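You operate a simulated robot arm through the tools that you are given. There is no shell and no other tool. Be economical: measure what you need, move in short steps, check, and stop when the job is done.

You are at the controls of a simulated robot arm. One attempt, no reset.

Task
Wash the steel skimmer in the tub, hang it on the middle hook.
Fine: first fill the tub to the black line and close the tap.

Only the result counts: the job must be done as asked and must still hold three seconds after the hand-in. Knocking over, shifting, dropping, spilling or breaking anything else fails it.

Robot
A 6-joint arm with a two-finger parallel gripper on a trunk, on a base that drives. Base frame: it is fixed to the floor where the robot stands at the start and does not move with it; the origin is under the middle of the robot, x ahead of it, y to its left, z up; the surface under the hand at the start is at about z = 654. Units: mm, degrees, N and s.
With the tool pointing down near the work surface it reaches from about 220 to 680 mm from the robot's upright axis, wherever it stands. Its first joint turns from -166.0 to 166.0 degrees. Places, roughly: tub [600, 100, 700]; tub tap lever [700, 0, 1200]. Payload 4.1 kg.
The TCP is the grasp point between the finger pads, 23 mm short of the fingertips. In the tool frame z runs along the fingers and y along their closing line. The gripper opens to 94 mm. The fingers are 38 mm wide and 10 mm thick; the gripper's body (54 by 96 mm) begins 39 mm behind the TCP.
Orientation is that of the tool frame in the base frame, as [roll, pitch, yaw] about the fixed x, y, z axes, in that order (R = Rz(yaw) Ry(pitch) Rx(roll)). With the fingers straight down and closing along the base's y, the tool's x points along the base's -x, its y along +y and its z along -z.

Tools
- The arm moves only by the tool nudge_tool. Its argument "commands" is a list of rows, each a list of 3 entries, a list of its own where there are three numbers: the shift along the base's x, y, z in mm, then the turn, a rotation vector about the base's x, y, z in degrees, then the opening in per cent of the stroke, from 0 (shut) to 100 (fully open). In form: [[[dx, dy, dz], [wx, wy, wz], grip], ...]. A call has 1 to 20 rows; each row is the pose to reach, as a shift and turn from the pose commanded when the call began. A row lasts 0.2 s, in which the tool goes at most 50 mm and 8.6 degrees; a call with a longer step from one row to the next is refused whole, and so is a gripper value outside its range. A pose out of reach is approached as far as the arm can. The call stops where the force on the tool passes 50 N (or 10 N more than at its start, if that is more) or the arm is blocked; 0.2 s more then pass. The fingers move at their own pace (about 45 mm/s each) and stop on an object; they squeeze with about 32 N. The grip force told is the motor's: it shows also when the fingers shut on nothing. Time passes only in rows, and 0.2 s behind the last, so rows that repeat a pose let the fingers close. It gives the time, the measured TCP pose, the force on the tool (base axes), the opening and the grip force at its end, in the units of the frame above (readings bear some noise), with the torque about the TCP (base axes, N m) and any sound that the robot's microphone picked up, and new pictures: "show" is both (left out), scene, wrist or none.
- Cameras (640 x 400 px; columns grow to the right, rows downward): "scene" is now at [21.8, 187.1, 1574.2]; the picture's right is [0.23, -0.97, 0.00], its down [-0.63, -0.15, -0.76] and it looks along [0.74, 0.17, -0.65] (base axes); focal length 259 px, centre (320, 200). "wrist" rides on the gripper at [86, 16, -74] in the tool frame; the picture's right is [-0.18, 0.98, 0.00], its down [-0.58, -0.11, -0.81] and it looks along [-0.79, -0.15, 0.59] (tool axes); focal length 243 px, centre (320, 200). There is no depth. A picture from a camera that has moved, and an enlarged one, comes with that camera's place and axes in the base frame and with its lens. The place of the scene camera against the robot may be out by one fixed shift of up to 12 mm in any direction.
- slide_trunk(by): slides the trunk up (or, below 0, down) by that many mm; the arm and the scene camera ride with it, the base frame stays. It gives what a move gives, with no picture.
- steer(legs): drives the robot by 1 to 6 legs, each [ahead, turn to the left] in mm and degrees, along the robot's own axes; the way and the turn of a leg run together, so that a leg with both is an arc; at most 1500 mm and 180 degrees a leg. The arm and the cameras ride along, it lands a little off, and it stops where it bumps. It gives what a move gives, and a new picture of the scene camera.
- aim_head(pan, tilt): turns the head with the scene camera to pan (to the left, within 155 degrees either way) and tilt (down, from -29 to 69), counted from straight ahead of the robot. It gives what a move gives, and a new picture of the scene camera.
- close_up(camera, box): a new picture of the part [left, top, right, bottom] of that camera's present view, enlarged. It takes no simulated time.
- hand_in(): hands the job in; it is judged then, once.

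Go step by step. Nothing tells you exact positions but the pictures and the camera data: compare them with the known pose of the tool, close in by small moves and look again before you grip or let go. The budget is 120 turns and 260 pictures, counting those below and the enlarged ones. Unless the task says otherwise, let go and move clear before handing in, and close with one line.

The tools are called after "Request:" as name(argument=value, ...) on one line, values as JSON. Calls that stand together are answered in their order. nudge_tool: Moves the arm, as the interface text tells. Its arguments: {"type":"object","properties":{"commands":{"type":"array","items":{"type":"array"}},"show":{"type":"string","enum":["both","scene","wrist","none"]}},"required":["commands"]} The other tools are called the same way: slide_trunk (by) slides the trunk up or down; steer (legs) drives the base; aim_head (pan, tilt) turns the head that bears the scene camera; close_up (camera, box) takes an enlarged picture of a part of a camera's view; hand_in () hands the job in.

At the start:

```text
time: 0.0
tcp_pos: [357.5, 67.2, 999.2]
ee_rot: [179.9, 0.0, 180.0]
force: [0.6, 0.0, -0.4]
wrist_torque: [-0.01, -0.02, -0.02]
opening: 93.8
grasp_force: 0.0
trunk travel left (down, up): [-525.0, 65.0]
robot x, y, heading: [0.8, 0.3, -0.2]
head pan, tilt: [13.2, 40.7]
```

scene: 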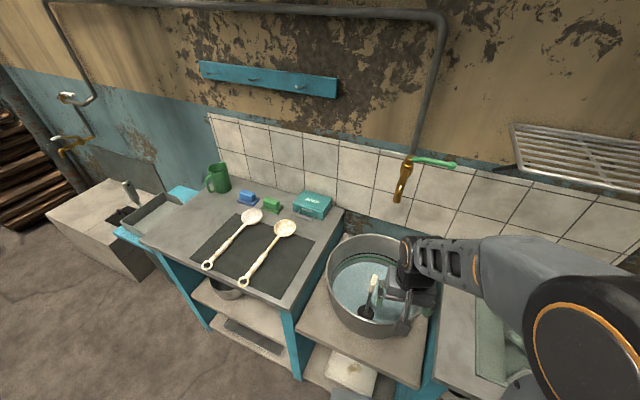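
wrist: 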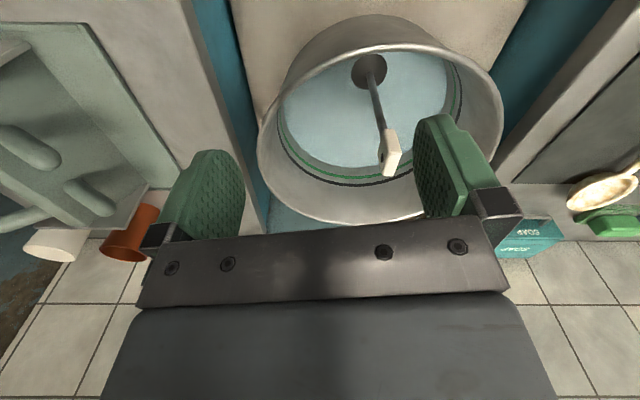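

I see a tub with some water (a brush-like thing in it), two skimmer-like tools on a mat to the left, a hook rail on the wall, and a tap with a green lever. I'll look closer at these before moving.

Request:
close_up(camera="scene", box=[190, 180, 350, 300])

Request:
close_up(camera="scene", box=[190, 50, 350, 110])

Request:
close_up(camera="scene", box=[310, 130, 470, 350])

Request:
close_up(camera="wrist", box=[240, 0, 520, 230])

```text
3.33 times, centred on (270, 240) of scene
camera zoom: at [21.8, 187.1, 1574.2], right [0.23, -0.97, 0.0], down [-0.63, -0.15, -0.76], along [0.74, 0.17, -0.65], focal length 863 px, centre (487, 67)
```

zoom: 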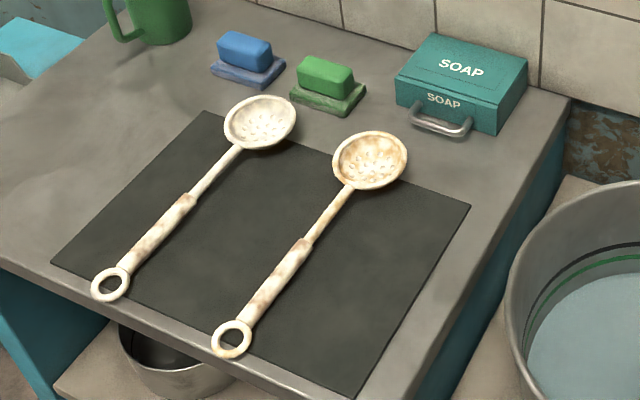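

```text
4.00 times, centred on (270, 80) of scene
camera zoom: at [21.8, 187.1, 1574.2], right [0.23, -0.97, 0.0], down [-0.63, -0.15, -0.76], along [0.74, 0.17, -0.65], focal length 1036 px, centre (520, 680)
```

zoom: 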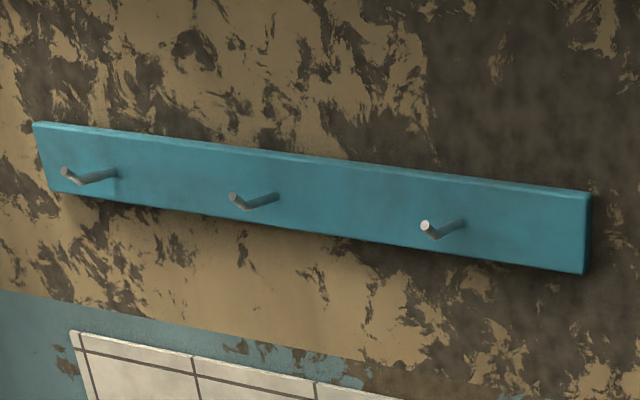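

```text
1.82 times, centred on (390, 240) of scene
camera zoom: at [21.8, 187.1, 1574.2], right [0.23, -0.97, 0.0], down [-0.63, -0.15, -0.76], along [0.74, 0.17, -0.65], focal length 471 px, centre (193, 127)
```

zoom: 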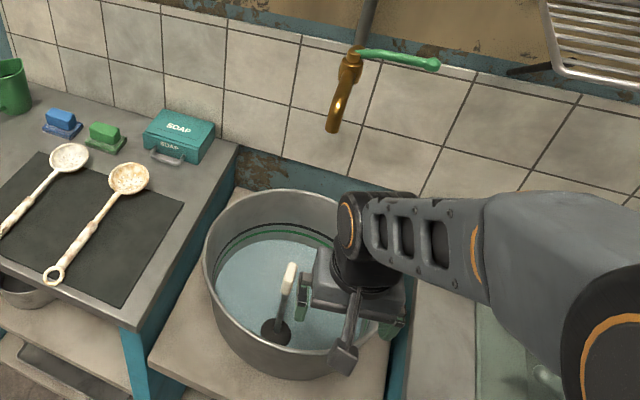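

```text
1.74 times, centred on (380, 115) of wrist
camera zoom: at [271.0, 84.9, 1076.2], right [0.18, 0.98, 0.0], down [0.58, -0.11, 0.81], along [0.79, -0.15, -0.59], focal length 422 px, centre (216, 348)
```

zoom: 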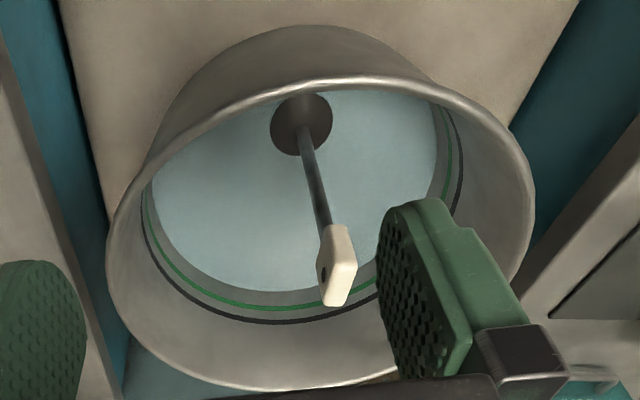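

Two similar dirty skimmers; I need to tell which is steel. I'll look at them closely, and view the rest of the room.

Request:
close_up(camera="scene", box=[236, 200, 308, 245])

Request:
close_up(camera="scene", box=[195, 235, 267, 290])

Request:
aim_head(pan=45, tilt=35)

Request:
aim_head(pan=-25, tilt=35)

```text
8.89 times, centred on (272, 222) of scene
camera zoom: at [21.8, 187.1, 1574.2], right [0.23, -0.97, 0.0], down [-0.63, -0.15, -0.76], along [0.74, 0.17, -0.65], focal length 2302 px, centre (747, 0)
```

zoom: 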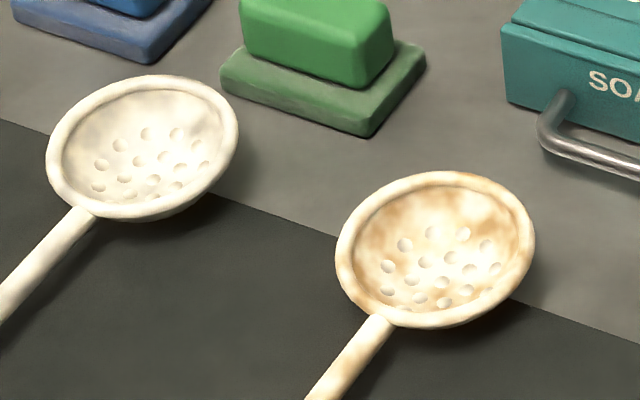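

```text
7.27 times, centred on (231, 262) of scene
camera zoom: at [21.8, 187.1, 1574.2], right [0.23, -0.97, 0.0], down [-0.63, -0.15, -0.76], along [0.74, 0.17, -0.65], focal length 1884 px, centre (967, -254)
```

zoom: 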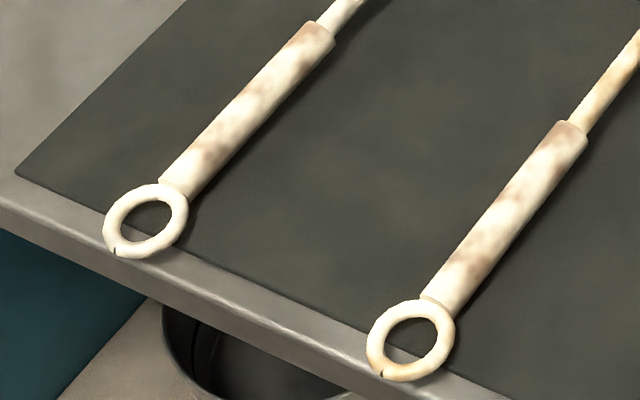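

```text
time: 1.0
tcp_pos: [358.3, 67.7, 1000.6]
ee_rot: [-180.0, 0.0, -179.9]
force: [0.3, 0.5, -0.1]
wrist_torque: [-0.02, -0.04, 0.0]
opening: 93.7
grasp_force: 0.0
trunk travel left (down, up): [-525.0, 65.0]
robot x, y, heading: [0.6, -0.3, -0.4]
head pan, tilt: [45.0, 35.0]
camera scene: at [1.8, 230.0, 1582.8], right [0.71, -0.71, 0.0], down [-0.41, -0.41, -0.82], along [0.58, 0.58, -0.57], focal length 259 px, centre (320, 200)
```

scene: 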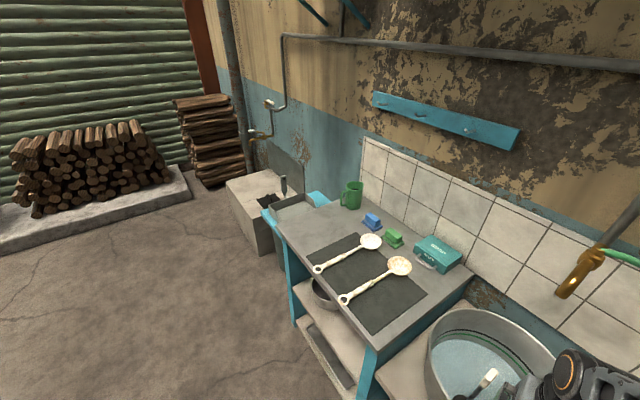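

```text
time: 2.4
tcp_pos: [357.9, 67.4, 1000.5]
ee_rot: [-180.0, 0.0, -180.0]
force: [-0.5, -0.2, -0.2]
wrist_torque: [0.0, -0.03, -0.02]
opening: 94.1
grasp_force: 0.1
trunk travel left (down, up): [-525.0, 65.0]
robot x, y, heading: [-1.0, -0.9, 0.1]
head pan, tilt: [-25.0, 35.0]
camera scene: at [19.3, 130.6, 1582.8], right [-0.42, -0.91, 0.0], down [-0.52, 0.24, -0.82], along [0.74, -0.35, -0.57], focal length 259 px, centre (320, 200)
```

scene: 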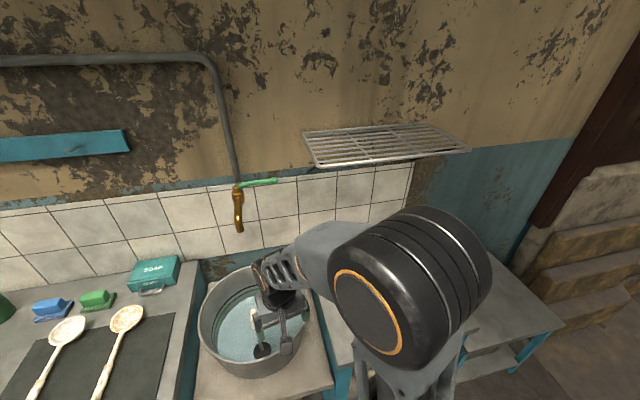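

Left skimmer looks greyish under its grime, the right one brownish-yellow; I'll verify at closer range later. Now I inspect the tap and tub.

Request:
close_up(camera="scene", box=[200, 160, 300, 240])

Request:
close_up(camera="scene", box=[190, 250, 320, 380])

```text
5.00 times, centred on (250, 200) of scene
camera zoom: at [19.3, 130.6, 1582.8], right [-0.42, -0.91, 0.0], down [-0.52, 0.24, -0.82], along [0.74, -0.35, -0.57], focal length 1295 px, centre (670, 200)
```

zoom: 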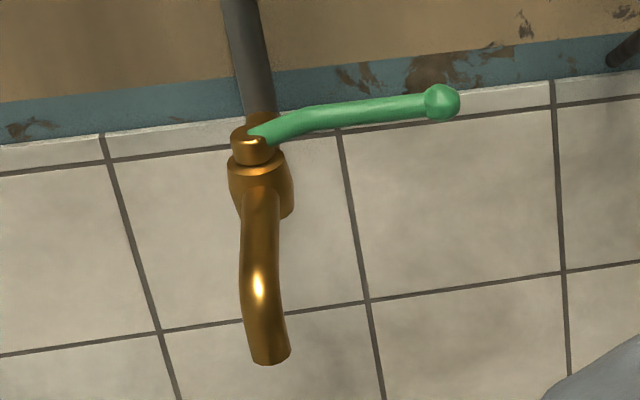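

```text
3.08 times, centred on (255, 315) of scene
camera zoom: at [19.3, 130.6, 1582.8], right [-0.42, -0.91, 0.0], down [-0.52, 0.24, -0.82], along [0.74, -0.35, -0.57], focal length 797 px, centre (520, -154)
```

zoom: 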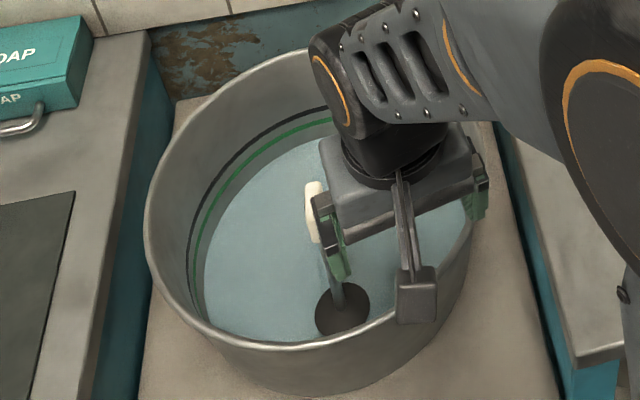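

The tap's lever (green, knob at its end) lies on top of the tap along the wall and should swing out about a vertical axis. I lift the hand to see the tub freely and to get the tap with the wrist camera.

Request:
nudge_tool(commands=[[[0, -40, 30], [0, 0, 0], 100], [[0, -80, 60], [0, 0, 0], 100], [[0, -120, 90], [0, 0, 0], 100], [[0, -160, 120], [0, 0, 0], 100], [[0, -190, 150], [0, 0, 0], 100], [[0, -190, 200], [0, 0, 0], 100]], show="wrist")

Request:
aim_head(pan=5, tilt=40)

```text
time: 3.8
tcp_pos: [356.4, -123.8, 1199.9]
ee_rot: [-180.0, 0.0, 180.0]
force: [-0.2, -0.6, 0.5]
wrist_torque: [-0.02, 0.0, 0.0]
opening: 94.2
grasp_force: 0.0
trunk travel left (down, up): [-525.0, 65.0]
robot x, y, heading: [-0.5, -1.0, 0.0]
head pan, tilt: [-25.0, 35.0]
camera wrist: at [269.9, -106.5, 1276.3], right [0.18, 0.98, 0.0], down [0.58, -0.11, 0.81], along [0.79, -0.15, -0.59], focal length 243 px, centre (320, 200)
```

wrist: 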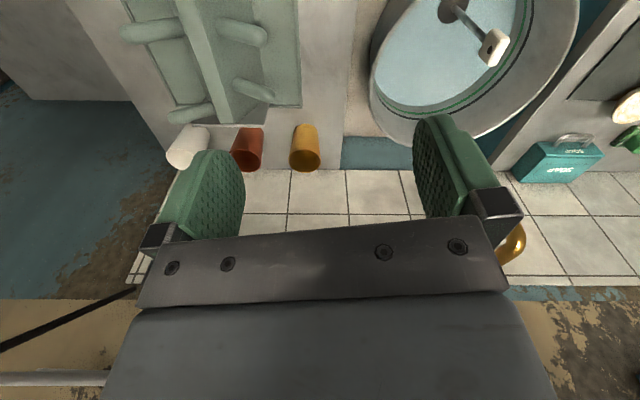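

```text
time: 4.7
tcp_pos: [355.7, -124.2, 1198.5]
ee_rot: [180.0, 0.0, 180.0]
force: [1.0, 0.3, -0.2]
wrist_torque: [0.03, -0.02, -0.02]
opening: 94.0
grasp_force: 0.0
trunk travel left (down, up): [-525.0, 65.0]
robot x, y, heading: [2.3, 4.3, 0.0]
head pan, tilt: [5.0, 40.0]
camera scene: at [24.1, 175.1, 1575.2], right [0.09, -1.0, 0.0], down [-0.64, -0.06, -0.77], along [0.76, 0.07, -0.64], focal length 259 px, centre (320, 200)
```

scene: 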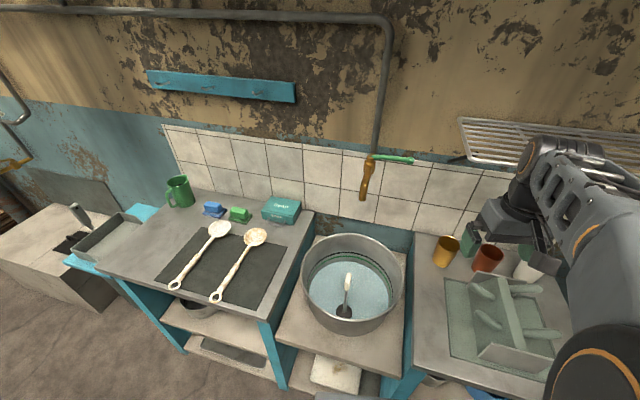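

Tap spout tip comes out near (612, 102, 1095), pivot near (660, 93, 1203), lever knob near (660, -19, 1203). I'll raise the trunk and bring the hand above and in front of the lever to see it from the wrist camera.

Request:
slide_trunk(by=65)

Request:
nudge_tool(commands=[[[30, 30, 30], [0, 0, 0], 100], [[60, 60, 60], [0, 0, 0], 100], [[90, 90, 70], [0, 0, 0], 100], [[120, 110, 70], [0, 0, 0], 100], [[140, 110, 70], [0, 0, 0], 100]])

```text
time: 5.8
tcp_pos: [355.4, -124.5, 1265.1]
ee_rot: [-179.9, 0.1, 180.0]
force: [0.6, 0.2, 0.3]
wrist_torque: [0.01, -0.02, 0.0]
opening: 93.9
grasp_force: 0.1
trunk travel left (down, up): [-590.0, 0.0]
robot x, y, heading: [0.4, 2.6, 0.1]
head pan, tilt: [5.0, 40.0]
```

```text
refused: row 1 steps farther than a row can; nothing moved
```

Request:
nudge_tool(commands=[[[25, 25, 15], [0, 0, 0], 100], [[50, 50, 30], [0, 0, 0], 100], [[75, 75, 40], [0, 0, 0], 100], [[100, 100, 40], [0, 0, 0], 100], [[130, 115, 40], [0, 0, 0], 100]])

```text
time: 7.0
tcp_pos: [486.9, -8.7, 1304.2]
ee_rot: [-179.9, 0.0, -179.9]
force: [0.1, -0.1, 0.0]
wrist_torque: [-0.01, 0.04, 0.02]
opening: 93.9
grasp_force: 0.1
trunk travel left (down, up): [-590.0, 0.0]
robot x, y, heading: [1.3, -0.8, 0.1]
head pan, tilt: [5.0, 40.0]
camera scene: at [25.1, 175.4, 1640.2], right [0.09, -1.0, 0.0], down [-0.64, -0.06, -0.77], along [0.76, 0.07, -0.64], focal length 259 px, centre (320, 200)
camera wrist: at [401.1, 8.3, 1381.6], right [0.18, 0.98, 0.0], down [0.58, -0.11, 0.81], along [0.79, -0.15, -0.59], focal length 243 px, centre (320, 200)
```

scene: 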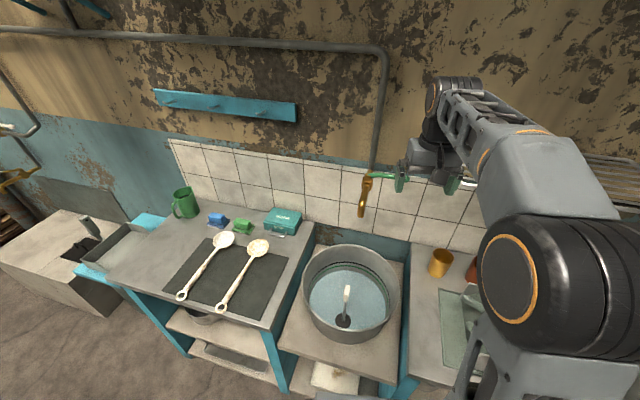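
wrist: 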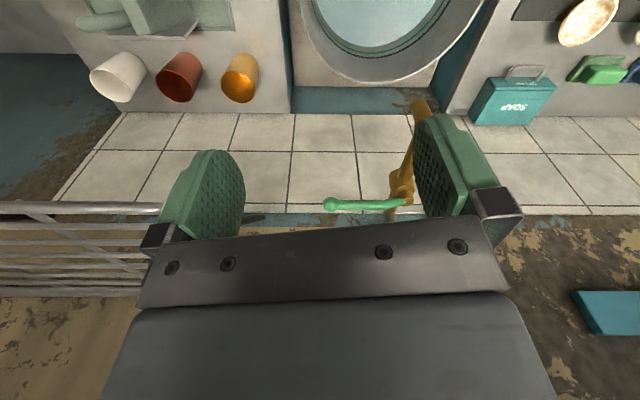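

Lever is visible between the fingers. I shift the hand 100 mm in y to triangulate it with the wrist camera.

Request:
nudge_tool(commands=[[[0, 50, 0], [0, 0, 0], 100], [[0, 100, 0], [0, 0, 0], 100], [[0, 100, 0], [0, 0, 0], 100]], show="wrist")

Request:
close_up(camera="wrist", box=[200, 80, 440, 250])

```text
time: 7.8
tcp_pos: [487.0, 90.3, 1304.8]
ee_rot: [-180.0, 0.0, -180.0]
force: [0.3, -0.4, -0.6]
wrist_torque: [0.0, 0.0, 0.01]
opening: 94.0
grasp_force: 0.0
trunk travel left (down, up): [-590.0, 0.0]
robot x, y, heading: [-0.7, 0.3, -0.3]
head pan, tilt: [5.0, 40.0]
camera wrist: at [399.9, 107.7, 1381.0], right [0.18, 0.98, 0.0], down [0.58, -0.11, 0.81], along [0.79, -0.15, -0.59], focal length 243 px, centre (320, 200)
```

wrist: 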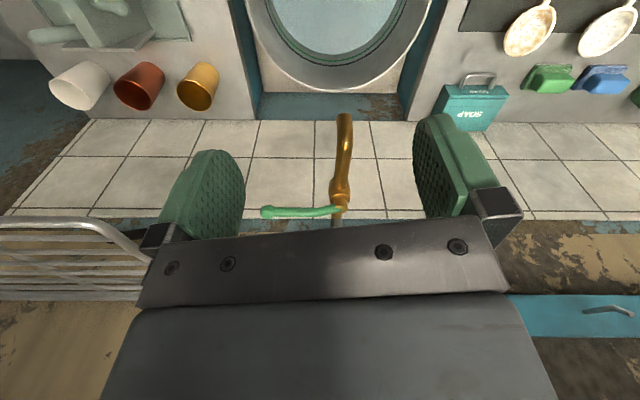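

```text
2.35 times, centred on (320, 165) of wrist
camera zoom: at [399.9, 107.7, 1381.0], right [0.18, 0.98, 0.0], down [0.58, -0.11, 0.81], along [0.79, -0.15, -0.59], focal length 571 px, centre (320, 282)
```

zoom: 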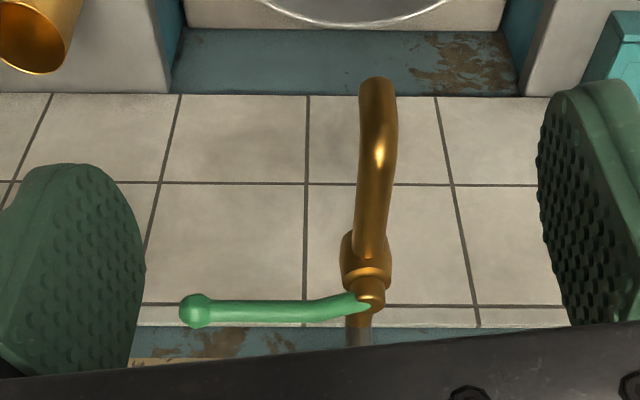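

Knob comes out near (691, -31, 1175), wall near x = 780, so a top-down straddle of the lever with fingers along x fits. Before that, a close look at the tub's contents and lines.

Request:
close_up(camera="scene", box=[295, 235, 405, 350])

Request:
close_up(camera="wrist", box=[490, 0, 640, 80])

```text
3.48 times, centred on (350, 292) of scene
camera zoom: at [24.1, 174.9, 1640.3], right [0.09, -1.0, 0.0], down [-0.64, -0.06, -0.77], along [0.76, 0.07, -0.64], focal length 901 px, centre (216, -122)
```

zoom: 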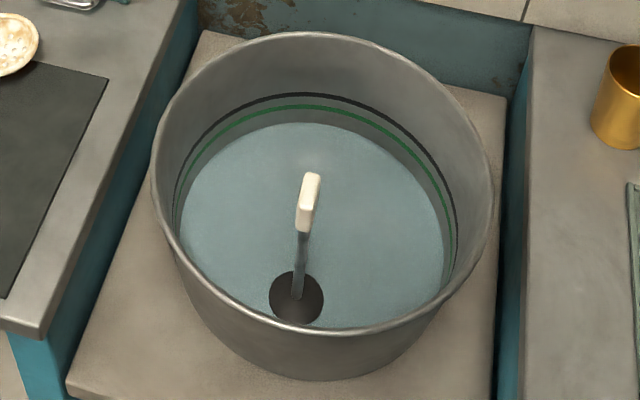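

```text
4.27 times, centred on (565, 40) of wrist
camera zoom: at [399.9, 107.7, 1381.0], right [0.18, 0.98, 0.0], down [0.58, -0.11, 0.81], along [0.79, -0.15, -0.59], focal length 1035 px, centre (-725, 883)
```

zoom: 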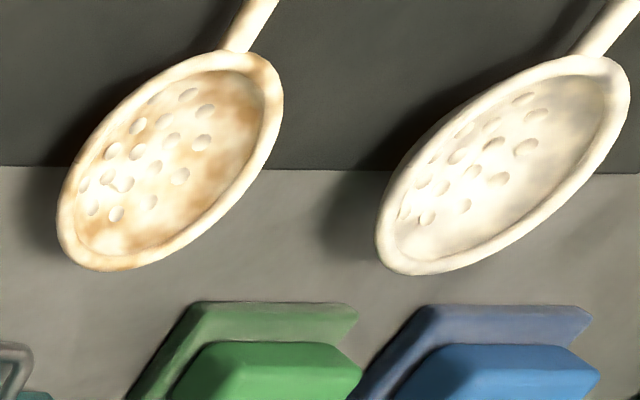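

The steel skimmer is the left one (grey under the grime; the other shows copper-brown). I now turn the tool 90° and move over the lever at height.

Request:
nudge_tool(commands=[[[0, -10, 0], [0, 0, 8], 100], [[0, -20, 0], [0, 0, 16], 90], [[0, -30, 0], [0, 0, 24], 80], [[10, -40, 0], [0, 0, 32], 70], [[20, -50, 0], [0, 0, 40], 60], [[40, -60, 0], [0, 0, 48], 55], [[60, -70, 0], [0, 0, 56], 55], [[80, -80, 0], [0, 0, 64], 55], [[100, -90, 0], [0, 0, 72], 55], [[130, -100, 0], [0, 0, 80], 55], [[160, -105, 0], [0, 0, 85], 55], [[180, -105, 0], [0, 0, 90], 55], [[204, -105, 0], [0, 0, 90], 55], [[204, -105, 0], [0, 0, 90], 55]])

```text
time: 10.8
tcp_pos: [640.0, -12.7, 1283.9]
ee_rot: [-179.9, 0.1, -90.0]
force: [0.5, 0.7, 0.8]
wrist_torque: [-0.01, 0.01, 0.02]
opening: 51.8
grasp_force: 0.1
out of reach, approached as far as the arm can: row 11, 12, 13, 14
trunk travel left (down, up): [-590.0, 0.0]
robot x, y, heading: [-1.4, 3.1, -0.1]
head pan, tilt: [5.0, 40.0]
camera scene: at [24.8, 175.2, 1640.2], right [0.09, -1.0, 0.0], down [-0.64, -0.06, -0.77], along [0.76, 0.07, -0.64], focal length 259 px, centre (320, 200)
camera wrist: at [623.6, -97.7, 1360.1], right [-0.98, 0.18, 0.0], down [0.11, 0.58, 0.81], along [0.15, 0.79, -0.59], focal length 243 px, centre (320, 200)
```

scene: 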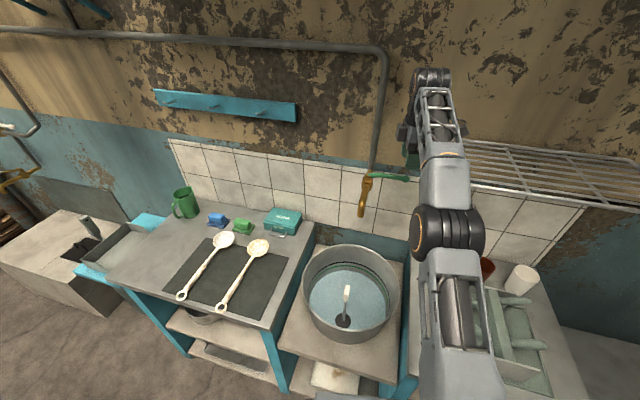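
wrist: 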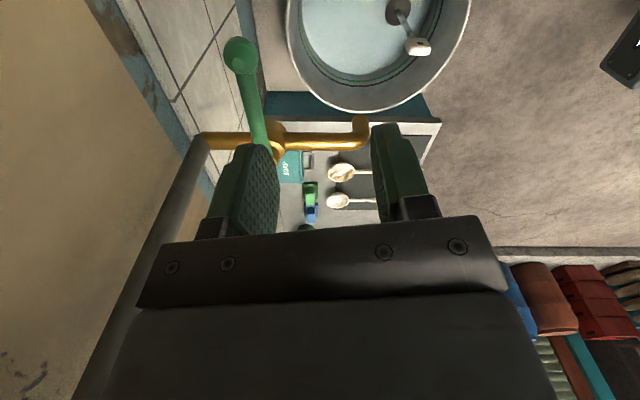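

Lever knob confirmed at about (693, -31, 1175). Checking whether x = 692 is reachable a bit lower, still above the lever.

Request:
nudge_tool(commands=[[[0, 0, -25], [0, 0, 0], 55], [[0, 0, -50], [0, 0, 0], 55], [[25, -5, -55], [0, 0, 0], 55], [[50, -5, -55], [0, 0, 0], 55], [[50, -5, -55], [0, 0, 0], 55]], show="wrist")

```text
time: 12.0
tcp_pos: [667.7, -15.7, 1220.6]
ee_rot: [180.0, 0.1, -90.0]
force: [0.2, -0.1, -0.8]
wrist_torque: [0.04, -0.02, -0.02]
opening: 51.6
grasp_force: 0.1
out of reach, approached as far as the arm can: row 4, 5
trunk travel left (down, up): [-590.0, 0.0]
robot x, y, heading: [-1.1, -0.2, -0.3]
head pan, tilt: [5.0, 40.0]
camera wrist: at [651.5, -102.4, 1296.9], right [-0.98, 0.18, 0.0], down [0.11, 0.58, 0.81], along [0.15, 0.79, -0.59], focal length 243 px, centre (320, 200)
```

wrist: 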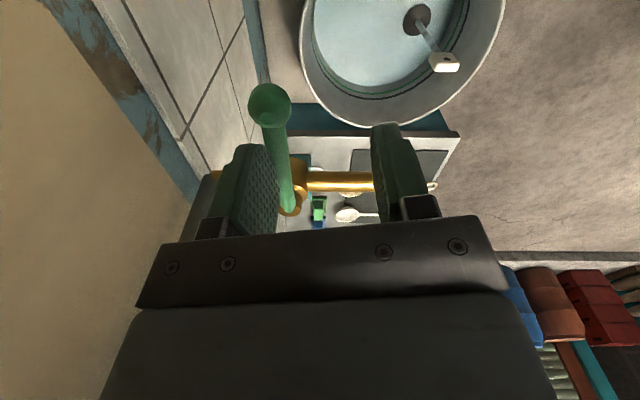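

Reach is a bit short for closing the tap, so I pull back the hand and drive ahead slightly.

Request:
nudge_tool(commands=[[[-20, 0, 20], [0, 0, 0], 55], [[-60, 0, 40], [0, 0, 0], 55], [[-100, 0, 60], [0, 0, 0], 55], [[-130, 0, 60], [0, 0, 0], 55]], show="none")

Request:
steer(legs=[[70, 0]])

```text
time: 13.0
tcp_pos: [537.4, -16.6, 1279.8]
ee_rot: [-179.9, 0.0, -89.9]
force: [0.8, 0.7, 0.1]
wrist_torque: [0.02, -0.02, -0.01]
opening: 51.6
grasp_force: 0.0
trunk travel left (down, up): [-590.0, 0.0]
robot x, y, heading: [1.9, -3.5, -0.0]
head pan, tilt: [5.0, 40.0]
```

```text
time: 13.8
tcp_pos: [556.4, -17.8, 1280.0]
ee_rot: [-179.8, -0.1, -90.5]
force: [-0.4, 0.0, 0.0]
wrist_torque: [-0.01, -0.05, -0.03]
opening: 51.7
grasp_force: 0.1
trunk travel left (down, up): [-590.0, 0.0]
robot x, y, heading: [15.1, 5.8, -0.5]
head pan, tilt: [5.0, 40.0]
stopped in leg 1: the robot was blocked; the commanded pose is now the measured one
camera scene: at [43.3, 178.3, 1640.3], right [0.08, -1.0, 0.0], down [-0.64, -0.05, -0.77], along [0.76, 0.06, -0.64], focal length 259 px, centre (320, 200)
```

scene: 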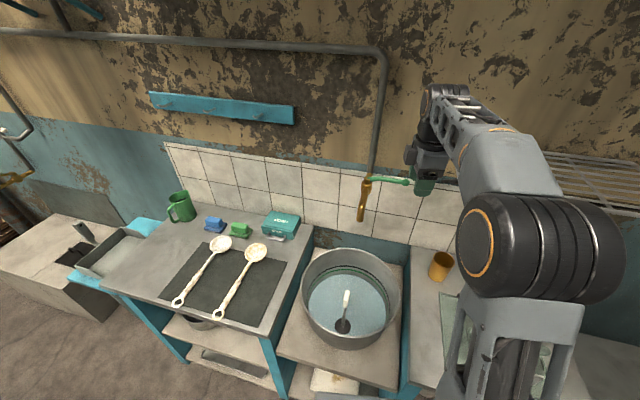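

The base stopped after ~18 mm, touching the stand; that gives enough reach. Approaching over the lever again.

Request:
nudge_tool(commands=[[[40, 0, -20], [0, 0, 0], 55], [[80, 0, -45], [0, 0, 0], 55], [[110, 0, -58], [0, 0, 0], 55], [[132, 0, -60], [0, 0, 0], 55], [[132, 0, -60], [0, 0, 0], 55]])

```text
time: 15.0
tcp_pos: [687.9, -18.8, 1219.0]
ee_rot: [179.9, -0.1, -90.5]
force: [0.3, 0.3, 0.0]
wrist_torque: [0.01, 0.06, 0.02]
opening: 51.6
grasp_force: 0.0
trunk travel left (down, up): [-590.0, 0.0]
robot x, y, heading: [17.8, 1.5, -0.4]
head pan, tilt: [5.0, 40.0]
camera scene: at [44.6, 178.4, 1640.3], right [0.08, -1.0, 0.0], down [-0.64, -0.05, -0.77], along [0.76, 0.06, -0.64], focal length 259 px, centre (320, 200)
camera wrist: at [670.2, -103.6, 1295.2], right [-0.98, 0.19, 0.0], down [0.11, 0.58, 0.81], along [0.15, 0.79, -0.59], focal length 243 px, centre (320, 200)
```

scene: 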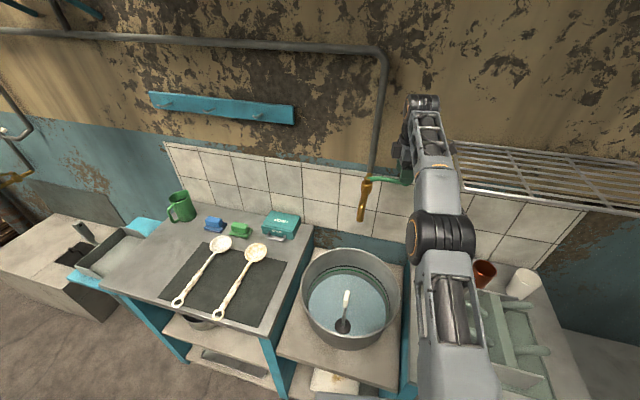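
wrist: 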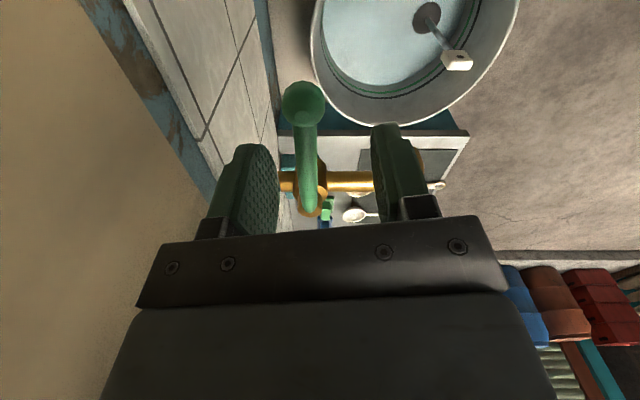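

The lever is centred between the fingers; descending to straddle it.

Request:
nudge_tool(commands=[[[3, 0, -20], [0, 0, 0], 55], [[4, 0, -38], [0, 0, 0], 55], [[4, 0, -38], [0, 0, 0], 40]])

```text
time: 15.8
tcp_pos: [693.0, -17.8, 1181.7]
ee_rot: [180.0, 0.0, -90.5]
force: [-0.3, 0.1, 0.3]
wrist_torque: [0.02, -0.01, 0.02]
opening: 37.5
grasp_force: 0.0
trunk travel left (down, up): [-590.0, 0.0]
robot x, y, heading: [18.2, 2.8, -0.6]
head pan, tilt: [5.0, 40.0]
camera scene: at [43.9, 178.9, 1640.0], right [0.08, -1.0, 0.0], down [-0.64, -0.05, -0.77], along [0.76, 0.06, -0.64], focal length 259 px, centre (320, 200)
camera wrist: at [676.1, -103.0, 1257.7], right [-0.98, 0.19, 0.0], down [0.11, 0.58, 0.81], along [0.16, 0.79, -0.59], focal length 243 px, centre (320, 200)
```

scene: 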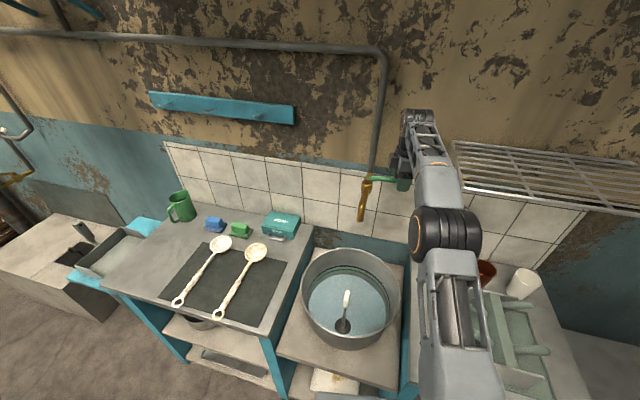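
wrist: 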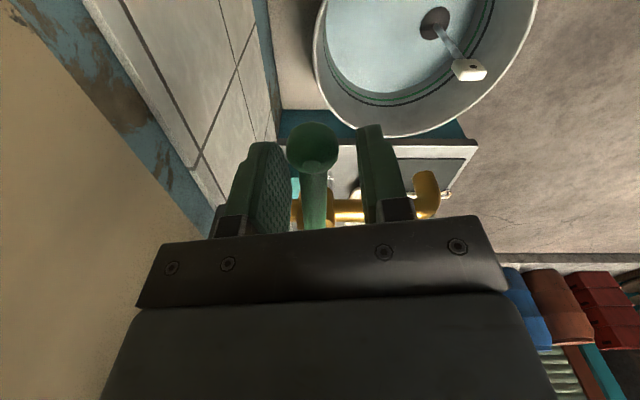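

Lever is straddled. Pulling it gently out from the wall along its arc.

Request:
nudge_tool(commands=[[[-15, 0, 0], [0, 0, 0], 40], [[-28, 2, 0], [0, 0, 0], 40], [[-40, 5, 0], [0, 0, 0], 40]])

```text
time: 16.6
tcp_pos: [654.5, -13.5, 1181.2]
ee_rot: [-179.9, -0.1, -90.5]
force: [-0.3, -0.3, -0.2]
wrist_torque: [0.02, 0.03, 0.03]
opening: 37.4
grasp_force: 0.1
trunk travel left (down, up): [-590.0, 0.0]
robot x, y, heading: [15.5, 2.3, -0.5]
head pan, tilt: [5.0, 40.0]
camera scene: at [44.9, 178.4, 1640.2], right [0.08, -1.0, 0.0], down [-0.64, -0.05, -0.77], along [0.76, 0.06, -0.64], focal length 259 px, centre (320, 200)
camera wrist: at [636.6, -98.2, 1258.1], right [-0.98, 0.19, 0.0], down [0.11, 0.58, 0.81], along [0.16, 0.79, -0.59], focal length 243 px, centre (320, 200)
```

scene: 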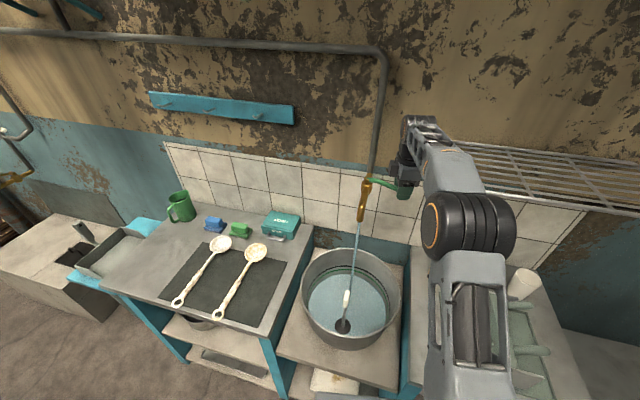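
wrist: 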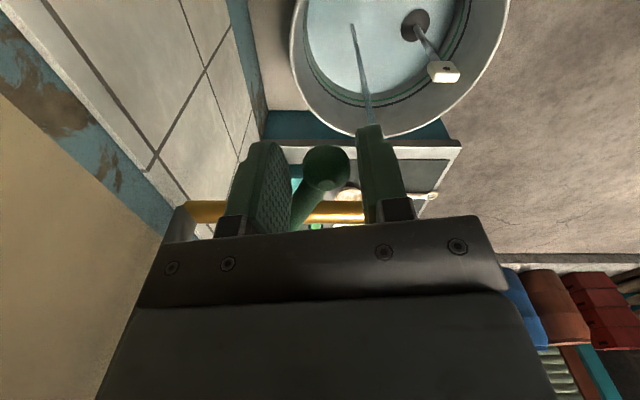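

Water runs in a thin stream into the tub. I'll check the level, wait two seconds, and check again to get the fill rate.

Request:
nudge_tool(commands=[[[0, 0, 0], [0, 0, 0], 40], [[0, 0, 0], [0, 0, 0], 40], [[0, 0, 0], [0, 0, 0], 40], [[0, 0, 0], [0, 0, 0], 40], [[0, 0, 0], [0, 0, 0], 40], [[0, 0, 0], [0, 0, 0], 40], [[0, 0, 0], [0, 0, 0], 40], [[0, 0, 0], [0, 0, 0], 40]], show="none")

Request:
close_up(camera="scene", box=[295, 235, 405, 350])

```text
time: 18.4
tcp_pos: [653.3, -12.4, 1181.6]
ee_rot: [-180.0, 0.1, -90.5]
force: [0.7, -0.2, 0.5]
wrist_torque: [0.0, 0.02, 0.01]
opening: 37.4
grasp_force: 0.0
trunk travel left (down, up): [-590.0, 0.0]
robot x, y, heading: [19.4, 4.1, -0.3]
head pan, tilt: [5.0, 40.0]
```

```text
3.48 times, centred on (350, 292) of scene
camera zoom: at [44.9, 178.4, 1640.2], right [0.08, -1.0, 0.0], down [-0.64, -0.05, -0.77], along [0.76, 0.06, -0.64], focal length 901 px, centre (216, -122)
```

zoom: 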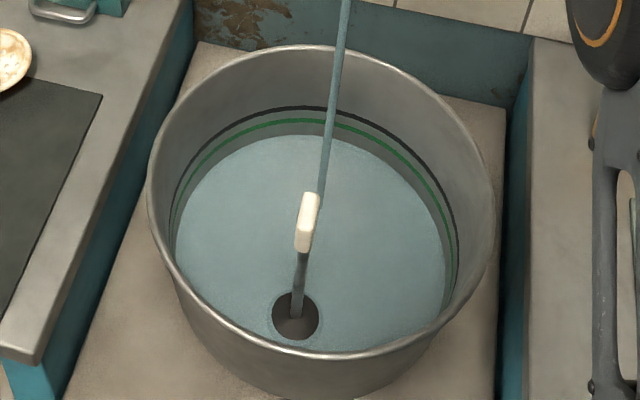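

Request:
nudge_tool(commands=[[[0, 0, 0], [0, 0, 0], 40], [[0, 0, 0], [0, 0, 0], 40], [[0, 0, 0], [0, 0, 0], 40], [[0, 0, 0], [0, 0, 0], 40], [[0, 0, 0], [0, 0, 0], 40], [[0, 0, 0], [0, 0, 0], 40], [[0, 0, 0], [0, 0, 0], 40], [[0, 0, 0], [0, 0, 0], 40], [[0, 0, 0], [0, 0, 0], 40], [[0, 0, 0], [0, 0, 0], 40], [[0, 0, 0], [0, 0, 0], 40], [[0, 0, 0], [0, 0, 0], 40], [[0, 0, 0], [0, 0, 0], 40], [[0, 0, 0], [0, 0, 0], 40], [[0, 0, 0], [0, 0, 0], 40]], show="none")

Request:
close_up(camera="scene", box=[295, 235, 405, 350])

```text
time: 21.6
tcp_pos: [653.4, -14.1, 1181.1]
ee_rot: [180.0, 0.0, -90.5]
force: [-0.1, 0.0, -0.3]
wrist_torque: [0.02, -0.01, -0.03]
opening: 37.4
grasp_force: 0.1
trunk travel left (down, up): [-590.0, 0.0]
robot x, y, heading: [18.6, 4.7, -0.7]
head pan, tilt: [5.0, 40.0]
```

```text
3.48 times, centred on (350, 292) of scene
camera zoom: at [44.9, 178.4, 1640.2], right [0.08, -1.0, 0.0], down [-0.64, -0.05, -0.77], along [0.76, 0.06, -0.64], focal length 901 px, centre (216, -122)
```

zoom: 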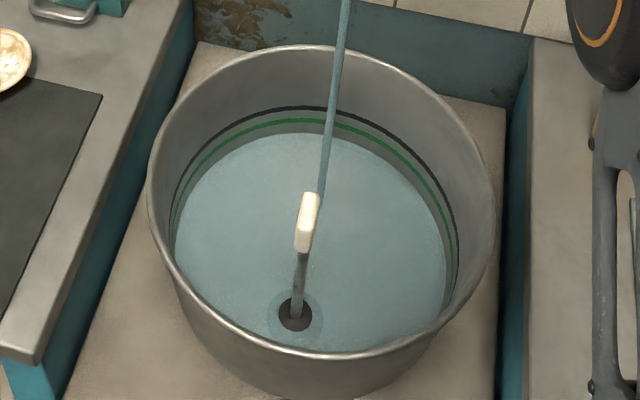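

The level is rising slowly (about 1 px/s; ~25 px to go). I wait about 12 s more.

Request:
nudge_tool(commands=[[[0, 0, 0], [0, 0, 0], 40], [[0, 0, 0], [0, 0, 0], 40], [[0, 0, 0], [0, 0, 0], 40], [[0, 0, 0], [0, 0, 0], 40], [[0, 0, 0], [0, 0, 0], 40], [[0, 0, 0], [0, 0, 0], 40], [[0, 0, 0], [0, 0, 0], 40], [[0, 0, 0], [0, 0, 0], 40], [[0, 0, 0], [0, 0, 0], 40], [[0, 0, 0], [0, 0, 0], 40], [[0, 0, 0], [0, 0, 0], 40], [[0, 0, 0], [0, 0, 0], 40], [[0, 0, 0], [0, 0, 0], 40], [[0, 0, 0], [0, 0, 0], 40], [[0, 0, 0], [0, 0, 0], 40], [[0, 0, 0], [0, 0, 0], 40], [[0, 0, 0], [0, 0, 0], 40], [[0, 0, 0], [0, 0, 0], 40], [[0, 0, 0], [0, 0, 0], 40], [[0, 0, 0], [0, 0, 0], 40]], show="none")

Request:
nudge_tool(commands=[[[0, 0, 0], [0, 0, 0], 40], [[0, 0, 0], [0, 0, 0], 40], [[0, 0, 0], [0, 0, 0], 40], [[0, 0, 0], [0, 0, 0], 40], [[0, 0, 0], [0, 0, 0], 40], [[0, 0, 0], [0, 0, 0], 40], [[0, 0, 0], [0, 0, 0], 40], [[0, 0, 0], [0, 0, 0], 40], [[0, 0, 0], [0, 0, 0], 40], [[0, 0, 0], [0, 0, 0], 40], [[0, 0, 0], [0, 0, 0], 40], [[0, 0, 0], [0, 0, 0], 40], [[0, 0, 0], [0, 0, 0], 40], [[0, 0, 0], [0, 0, 0], 40], [[0, 0, 0], [0, 0, 0], 40], [[0, 0, 0], [0, 0, 0], 40], [[0, 0, 0], [0, 0, 0], 40], [[0, 0, 0], [0, 0, 0], 40], [[0, 0, 0], [0, 0, 0], 40], [[0, 0, 0], [0, 0, 0], 40]], show="none")

Request:
close_up(camera="scene", box=[295, 235, 405, 350])

```text
time: 25.8
tcp_pos: [654.2, -12.9, 1181.2]
ee_rot: [180.0, -0.1, -90.6]
force: [-0.6, -0.3, -0.2]
wrist_torque: [-0.01, 0.01, 0.04]
opening: 37.8
grasp_force: 0.0
trunk travel left (down, up): [-590.0, 0.0]
robot x, y, heading: [20.6, 5.5, -0.3]
head pan, tilt: [5.0, 40.0]
```

```text
time: 30.0
tcp_pos: [652.9, -12.6, 1181.1]
ee_rot: [179.9, 0.0, -90.5]
force: [-0.3, -0.4, 0.2]
wrist_torque: [0.0, 0.03, 0.0]
opening: 37.3
grasp_force: 0.0
trunk travel left (down, up): [-590.0, 0.0]
robot x, y, heading: [21.2, 3.2, -0.4]
head pan, tilt: [5.0, 40.0]
```

```text
3.48 times, centred on (350, 292) of scene
camera zoom: at [44.9, 178.4, 1640.2], right [0.08, -1.0, 0.0], down [-0.64, -0.05, -0.77], along [0.76, 0.06, -0.64], focal length 901 px, centre (216, -122)
```

zoom: 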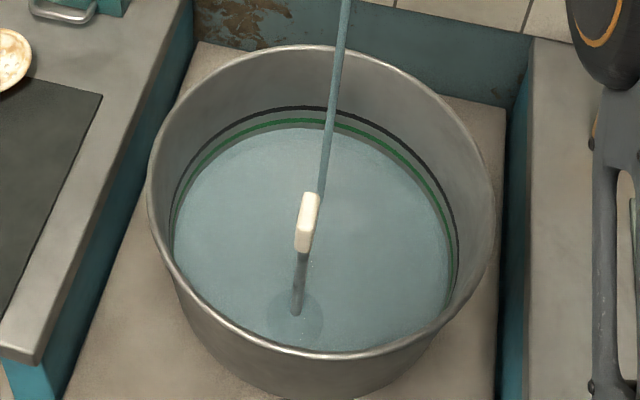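

The thing in the tub is a plug on a rod, now submerged. Level is about 20 px below the black line; I open slightly more.

Request:
nudge_tool(commands=[[[-12, 3, 0], [0, 0, 0], 40], [[-12, 3, 0], [0, 0, 0], 40], [[-12, 3, 0], [0, 0, 0], 40], [[-12, 3, 0], [0, 0, 0], 40], [[-12, 3, 0], [0, 0, 0], 40], [[-12, 3, 0], [0, 0, 0], 40], [[-12, 3, 0], [0, 0, 0], 40], [[-12, 3, 0], [0, 0, 0], 40], [[-12, 3, 0], [0, 0, 0], 40], [[-12, 3, 0], [0, 0, 0], 40], [[-12, 3, 0], [0, 0, 0], 40], [[-12, 3, 0], [0, 0, 0], 40], [[-12, 3, 0], [0, 0, 0], 40], [[-12, 3, 0], [0, 0, 0], 40], [[-12, 3, 0], [0, 0, 0], 40], [[-12, 3, 0], [0, 0, 0], 40], [[-12, 3, 0], [0, 0, 0], 40], [[-12, 3, 0], [0, 0, 0], 40], [[-12, 3, 0], [0, 0, 0], 40], [[-12, 3, 0], [0, 0, 0], 40]], show="scene")

Request:
close_up(camera="scene", box=[295, 235, 405, 350])

```text
time: 34.2
tcp_pos: [640.8, -10.7, 1180.8]
ee_rot: [180.0, -0.1, -90.5]
force: [0.0, 0.3, -0.4]
wrist_torque: [-0.01, 0.0, 0.0]
opening: 37.5
grasp_force: 0.1
trunk travel left (down, up): [-590.0, 0.0]
robot x, y, heading: [17.6, 1.0, -0.6]
head pan, tilt: [5.0, 40.0]
camera scene: at [44.9, 178.4, 1640.2], right [0.08, -1.0, 0.0], down [-0.64, -0.05, -0.77], along [0.76, 0.06, -0.64], focal length 259 px, centre (320, 200)
```

scene: 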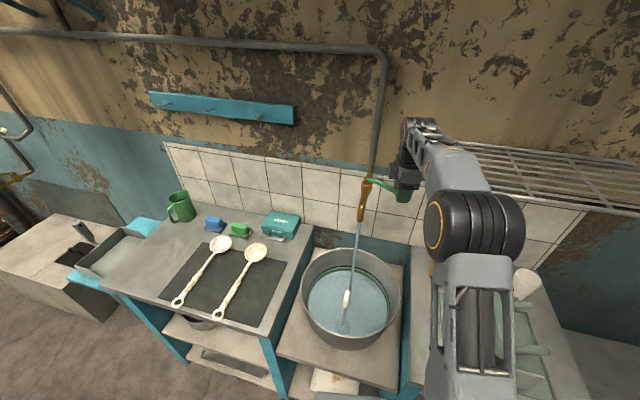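

```text
3.48 times, centred on (350, 292) of scene
camera zoom: at [44.9, 178.4, 1640.2], right [0.08, -1.0, 0.0], down [-0.64, -0.05, -0.77], along [0.76, 0.06, -0.64], focal length 901 px, centre (216, -122)
```

zoom: 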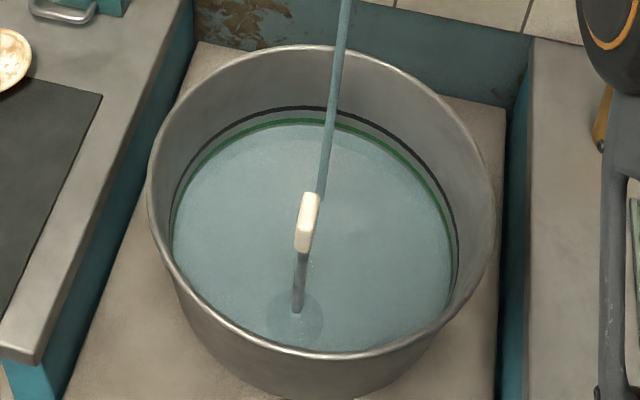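

Request:
nudge_tool(commands=[[[0, 0, 0], [0, 0, 0], 40], [[0, 0, 0], [0, 0, 0], 40], [[0, 0, 0], [0, 0, 0], 40], [[0, 0, 0], [0, 0, 0], 40], [[0, 0, 0], [0, 0, 0], 40], [[0, 0, 0], [0, 0, 0], 40], [[0, 0, 0], [0, 0, 0], 40], [[0, 0, 0], [0, 0, 0], 40], [[0, 0, 0], [0, 0, 0], 40], [[0, 0, 0], [0, 0, 0], 40], [[0, 0, 0], [0, 0, 0], 40], [[0, 0, 0], [0, 0, 0], 40], [[0, 0, 0], [0, 0, 0], 40], [[0, 0, 0], [0, 0, 0], 40], [[0, 0, 0], [0, 0, 0], 40], [[0, 0, 0], [0, 0, 0], 40], [[0, 0, 0], [0, 0, 0], 40], [[0, 0, 0], [0, 0, 0], 40], [[0, 0, 0], [0, 0, 0], 40], [[0, 0, 0], [0, 0, 0], 40]], show="none")

Request:
close_up(camera="scene", box=[315, 255, 375, 290])

```text
time: 38.4
tcp_pos: [640.7, -10.4, 1182.1]
ee_rot: [180.0, 0.0, -90.5]
force: [-0.2, 0.6, 0.6]
wrist_torque: [0.01, 0.02, -0.03]
opening: 37.5
grasp_force: 0.1
trunk travel left (down, up): [-590.0, 0.0]
robot x, y, heading: [19.4, 5.6, -0.1]
head pan, tilt: [5.0, 40.0]
```

```text
10.67 times, centred on (345, 272) of scene
camera zoom: at [44.9, 178.4, 1640.2], right [0.08, -1.0, 0.0], down [-0.64, -0.05, -0.77], along [0.76, 0.06, -0.64], focal length 2763 px, centre (53, -573)
```

zoom: 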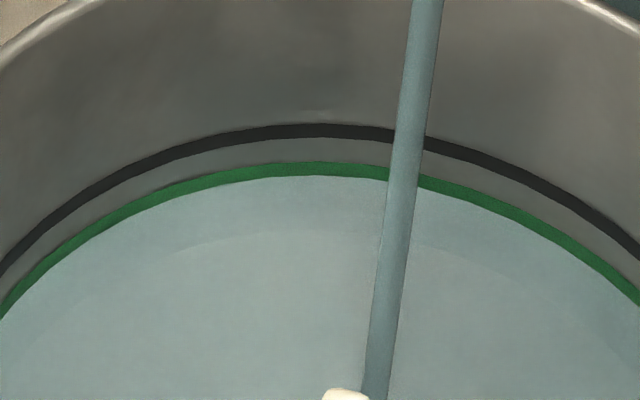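

Water is at the green line's lower edge; ~46 px (this zoom) to the black line. Waiting more.

Request:
nudge_tool(commands=[[[0, 0, 0], [0, 0, 0], 40], [[0, 0, 0], [0, 0, 0], 40], [[0, 0, 0], [0, 0, 0], 40], [[0, 0, 0], [0, 0, 0], 40], [[0, 0, 0], [0, 0, 0], 40], [[0, 0, 0], [0, 0, 0], 40], [[0, 0, 0], [0, 0, 0], 40], [[0, 0, 0], [0, 0, 0], 40], [[0, 0, 0], [0, 0, 0], 40], [[0, 0, 0], [0, 0, 0], 40], [[0, 0, 0], [0, 0, 0], 40], [[0, 0, 0], [0, 0, 0], 40], [[0, 0, 0], [0, 0, 0], 40], [[0, 0, 0], [0, 0, 0], 40], [[0, 0, 0], [0, 0, 0], 40], [[0, 0, 0], [0, 0, 0], 40], [[0, 0, 0], [0, 0, 0], 40], [[0, 0, 0], [0, 0, 0], 40], [[0, 0, 0], [0, 0, 0], 40], [[0, 0, 0], [0, 0, 0], 40]], show="none")

Request:
nudge_tool(commands=[[[0, 0, 0], [0, 0, 0], 40], [[0, 0, 0], [0, 0, 0], 40], [[0, 0, 0], [0, 0, 0], 40], [[0, 0, 0], [0, 0, 0], 40], [[0, 0, 0], [0, 0, 0], 40], [[0, 0, 0], [0, 0, 0], 40], [[0, 0, 0], [0, 0, 0], 40], [[0, 0, 0], [0, 0, 0], 40], [[0, 0, 0], [0, 0, 0], 40], [[0, 0, 0], [0, 0, 0], 40], [[0, 0, 0], [0, 0, 0], 40], [[0, 0, 0], [0, 0, 0], 40], [[0, 0, 0], [0, 0, 0], 40], [[0, 0, 0], [0, 0, 0], 40], [[0, 0, 0], [0, 0, 0], 40]], show="none")

Request:
close_up(camera="scene", box=[315, 255, 375, 290])

```text
time: 42.6
tcp_pos: [641.9, -10.1, 1182.5]
ee_rot: [179.9, 0.1, -90.5]
force: [-0.5, 0.2, -0.3]
wrist_torque: [0.0, -0.01, 0.01]
opening: 37.6
grasp_force: 0.0
trunk travel left (down, up): [-590.0, 0.0]
robot x, y, heading: [22.4, 1.4, -0.5]
head pan, tilt: [5.0, 40.0]
```

```text
time: 45.8
tcp_pos: [640.9, -9.3, 1181.7]
ee_rot: [180.0, 0.1, -90.5]
force: [1.1, -0.4, 0.2]
wrist_torque: [-0.01, -0.01, 0.03]
opening: 37.7
grasp_force: 0.1
trunk travel left (down, up): [-590.0, 0.0]
robot x, y, heading: [19.8, 5.0, -0.5]
head pan, tilt: [5.0, 40.0]
```

```text
10.67 times, centred on (345, 272) of scene
camera zoom: at [44.9, 178.4, 1640.2], right [0.08, -1.0, 0.0], down [-0.64, -0.05, -0.77], along [0.76, 0.06, -0.64], focal length 2763 px, centre (53, -573)
```

zoom: 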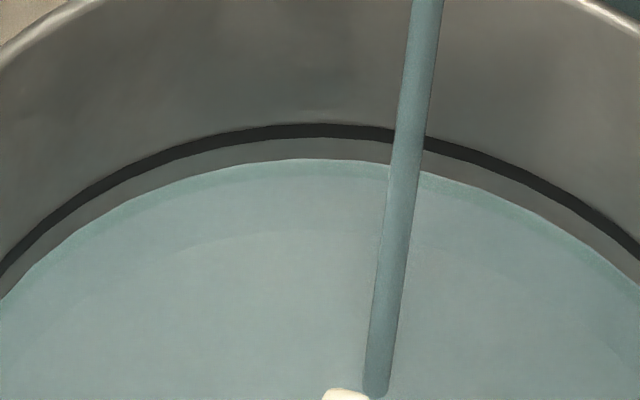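

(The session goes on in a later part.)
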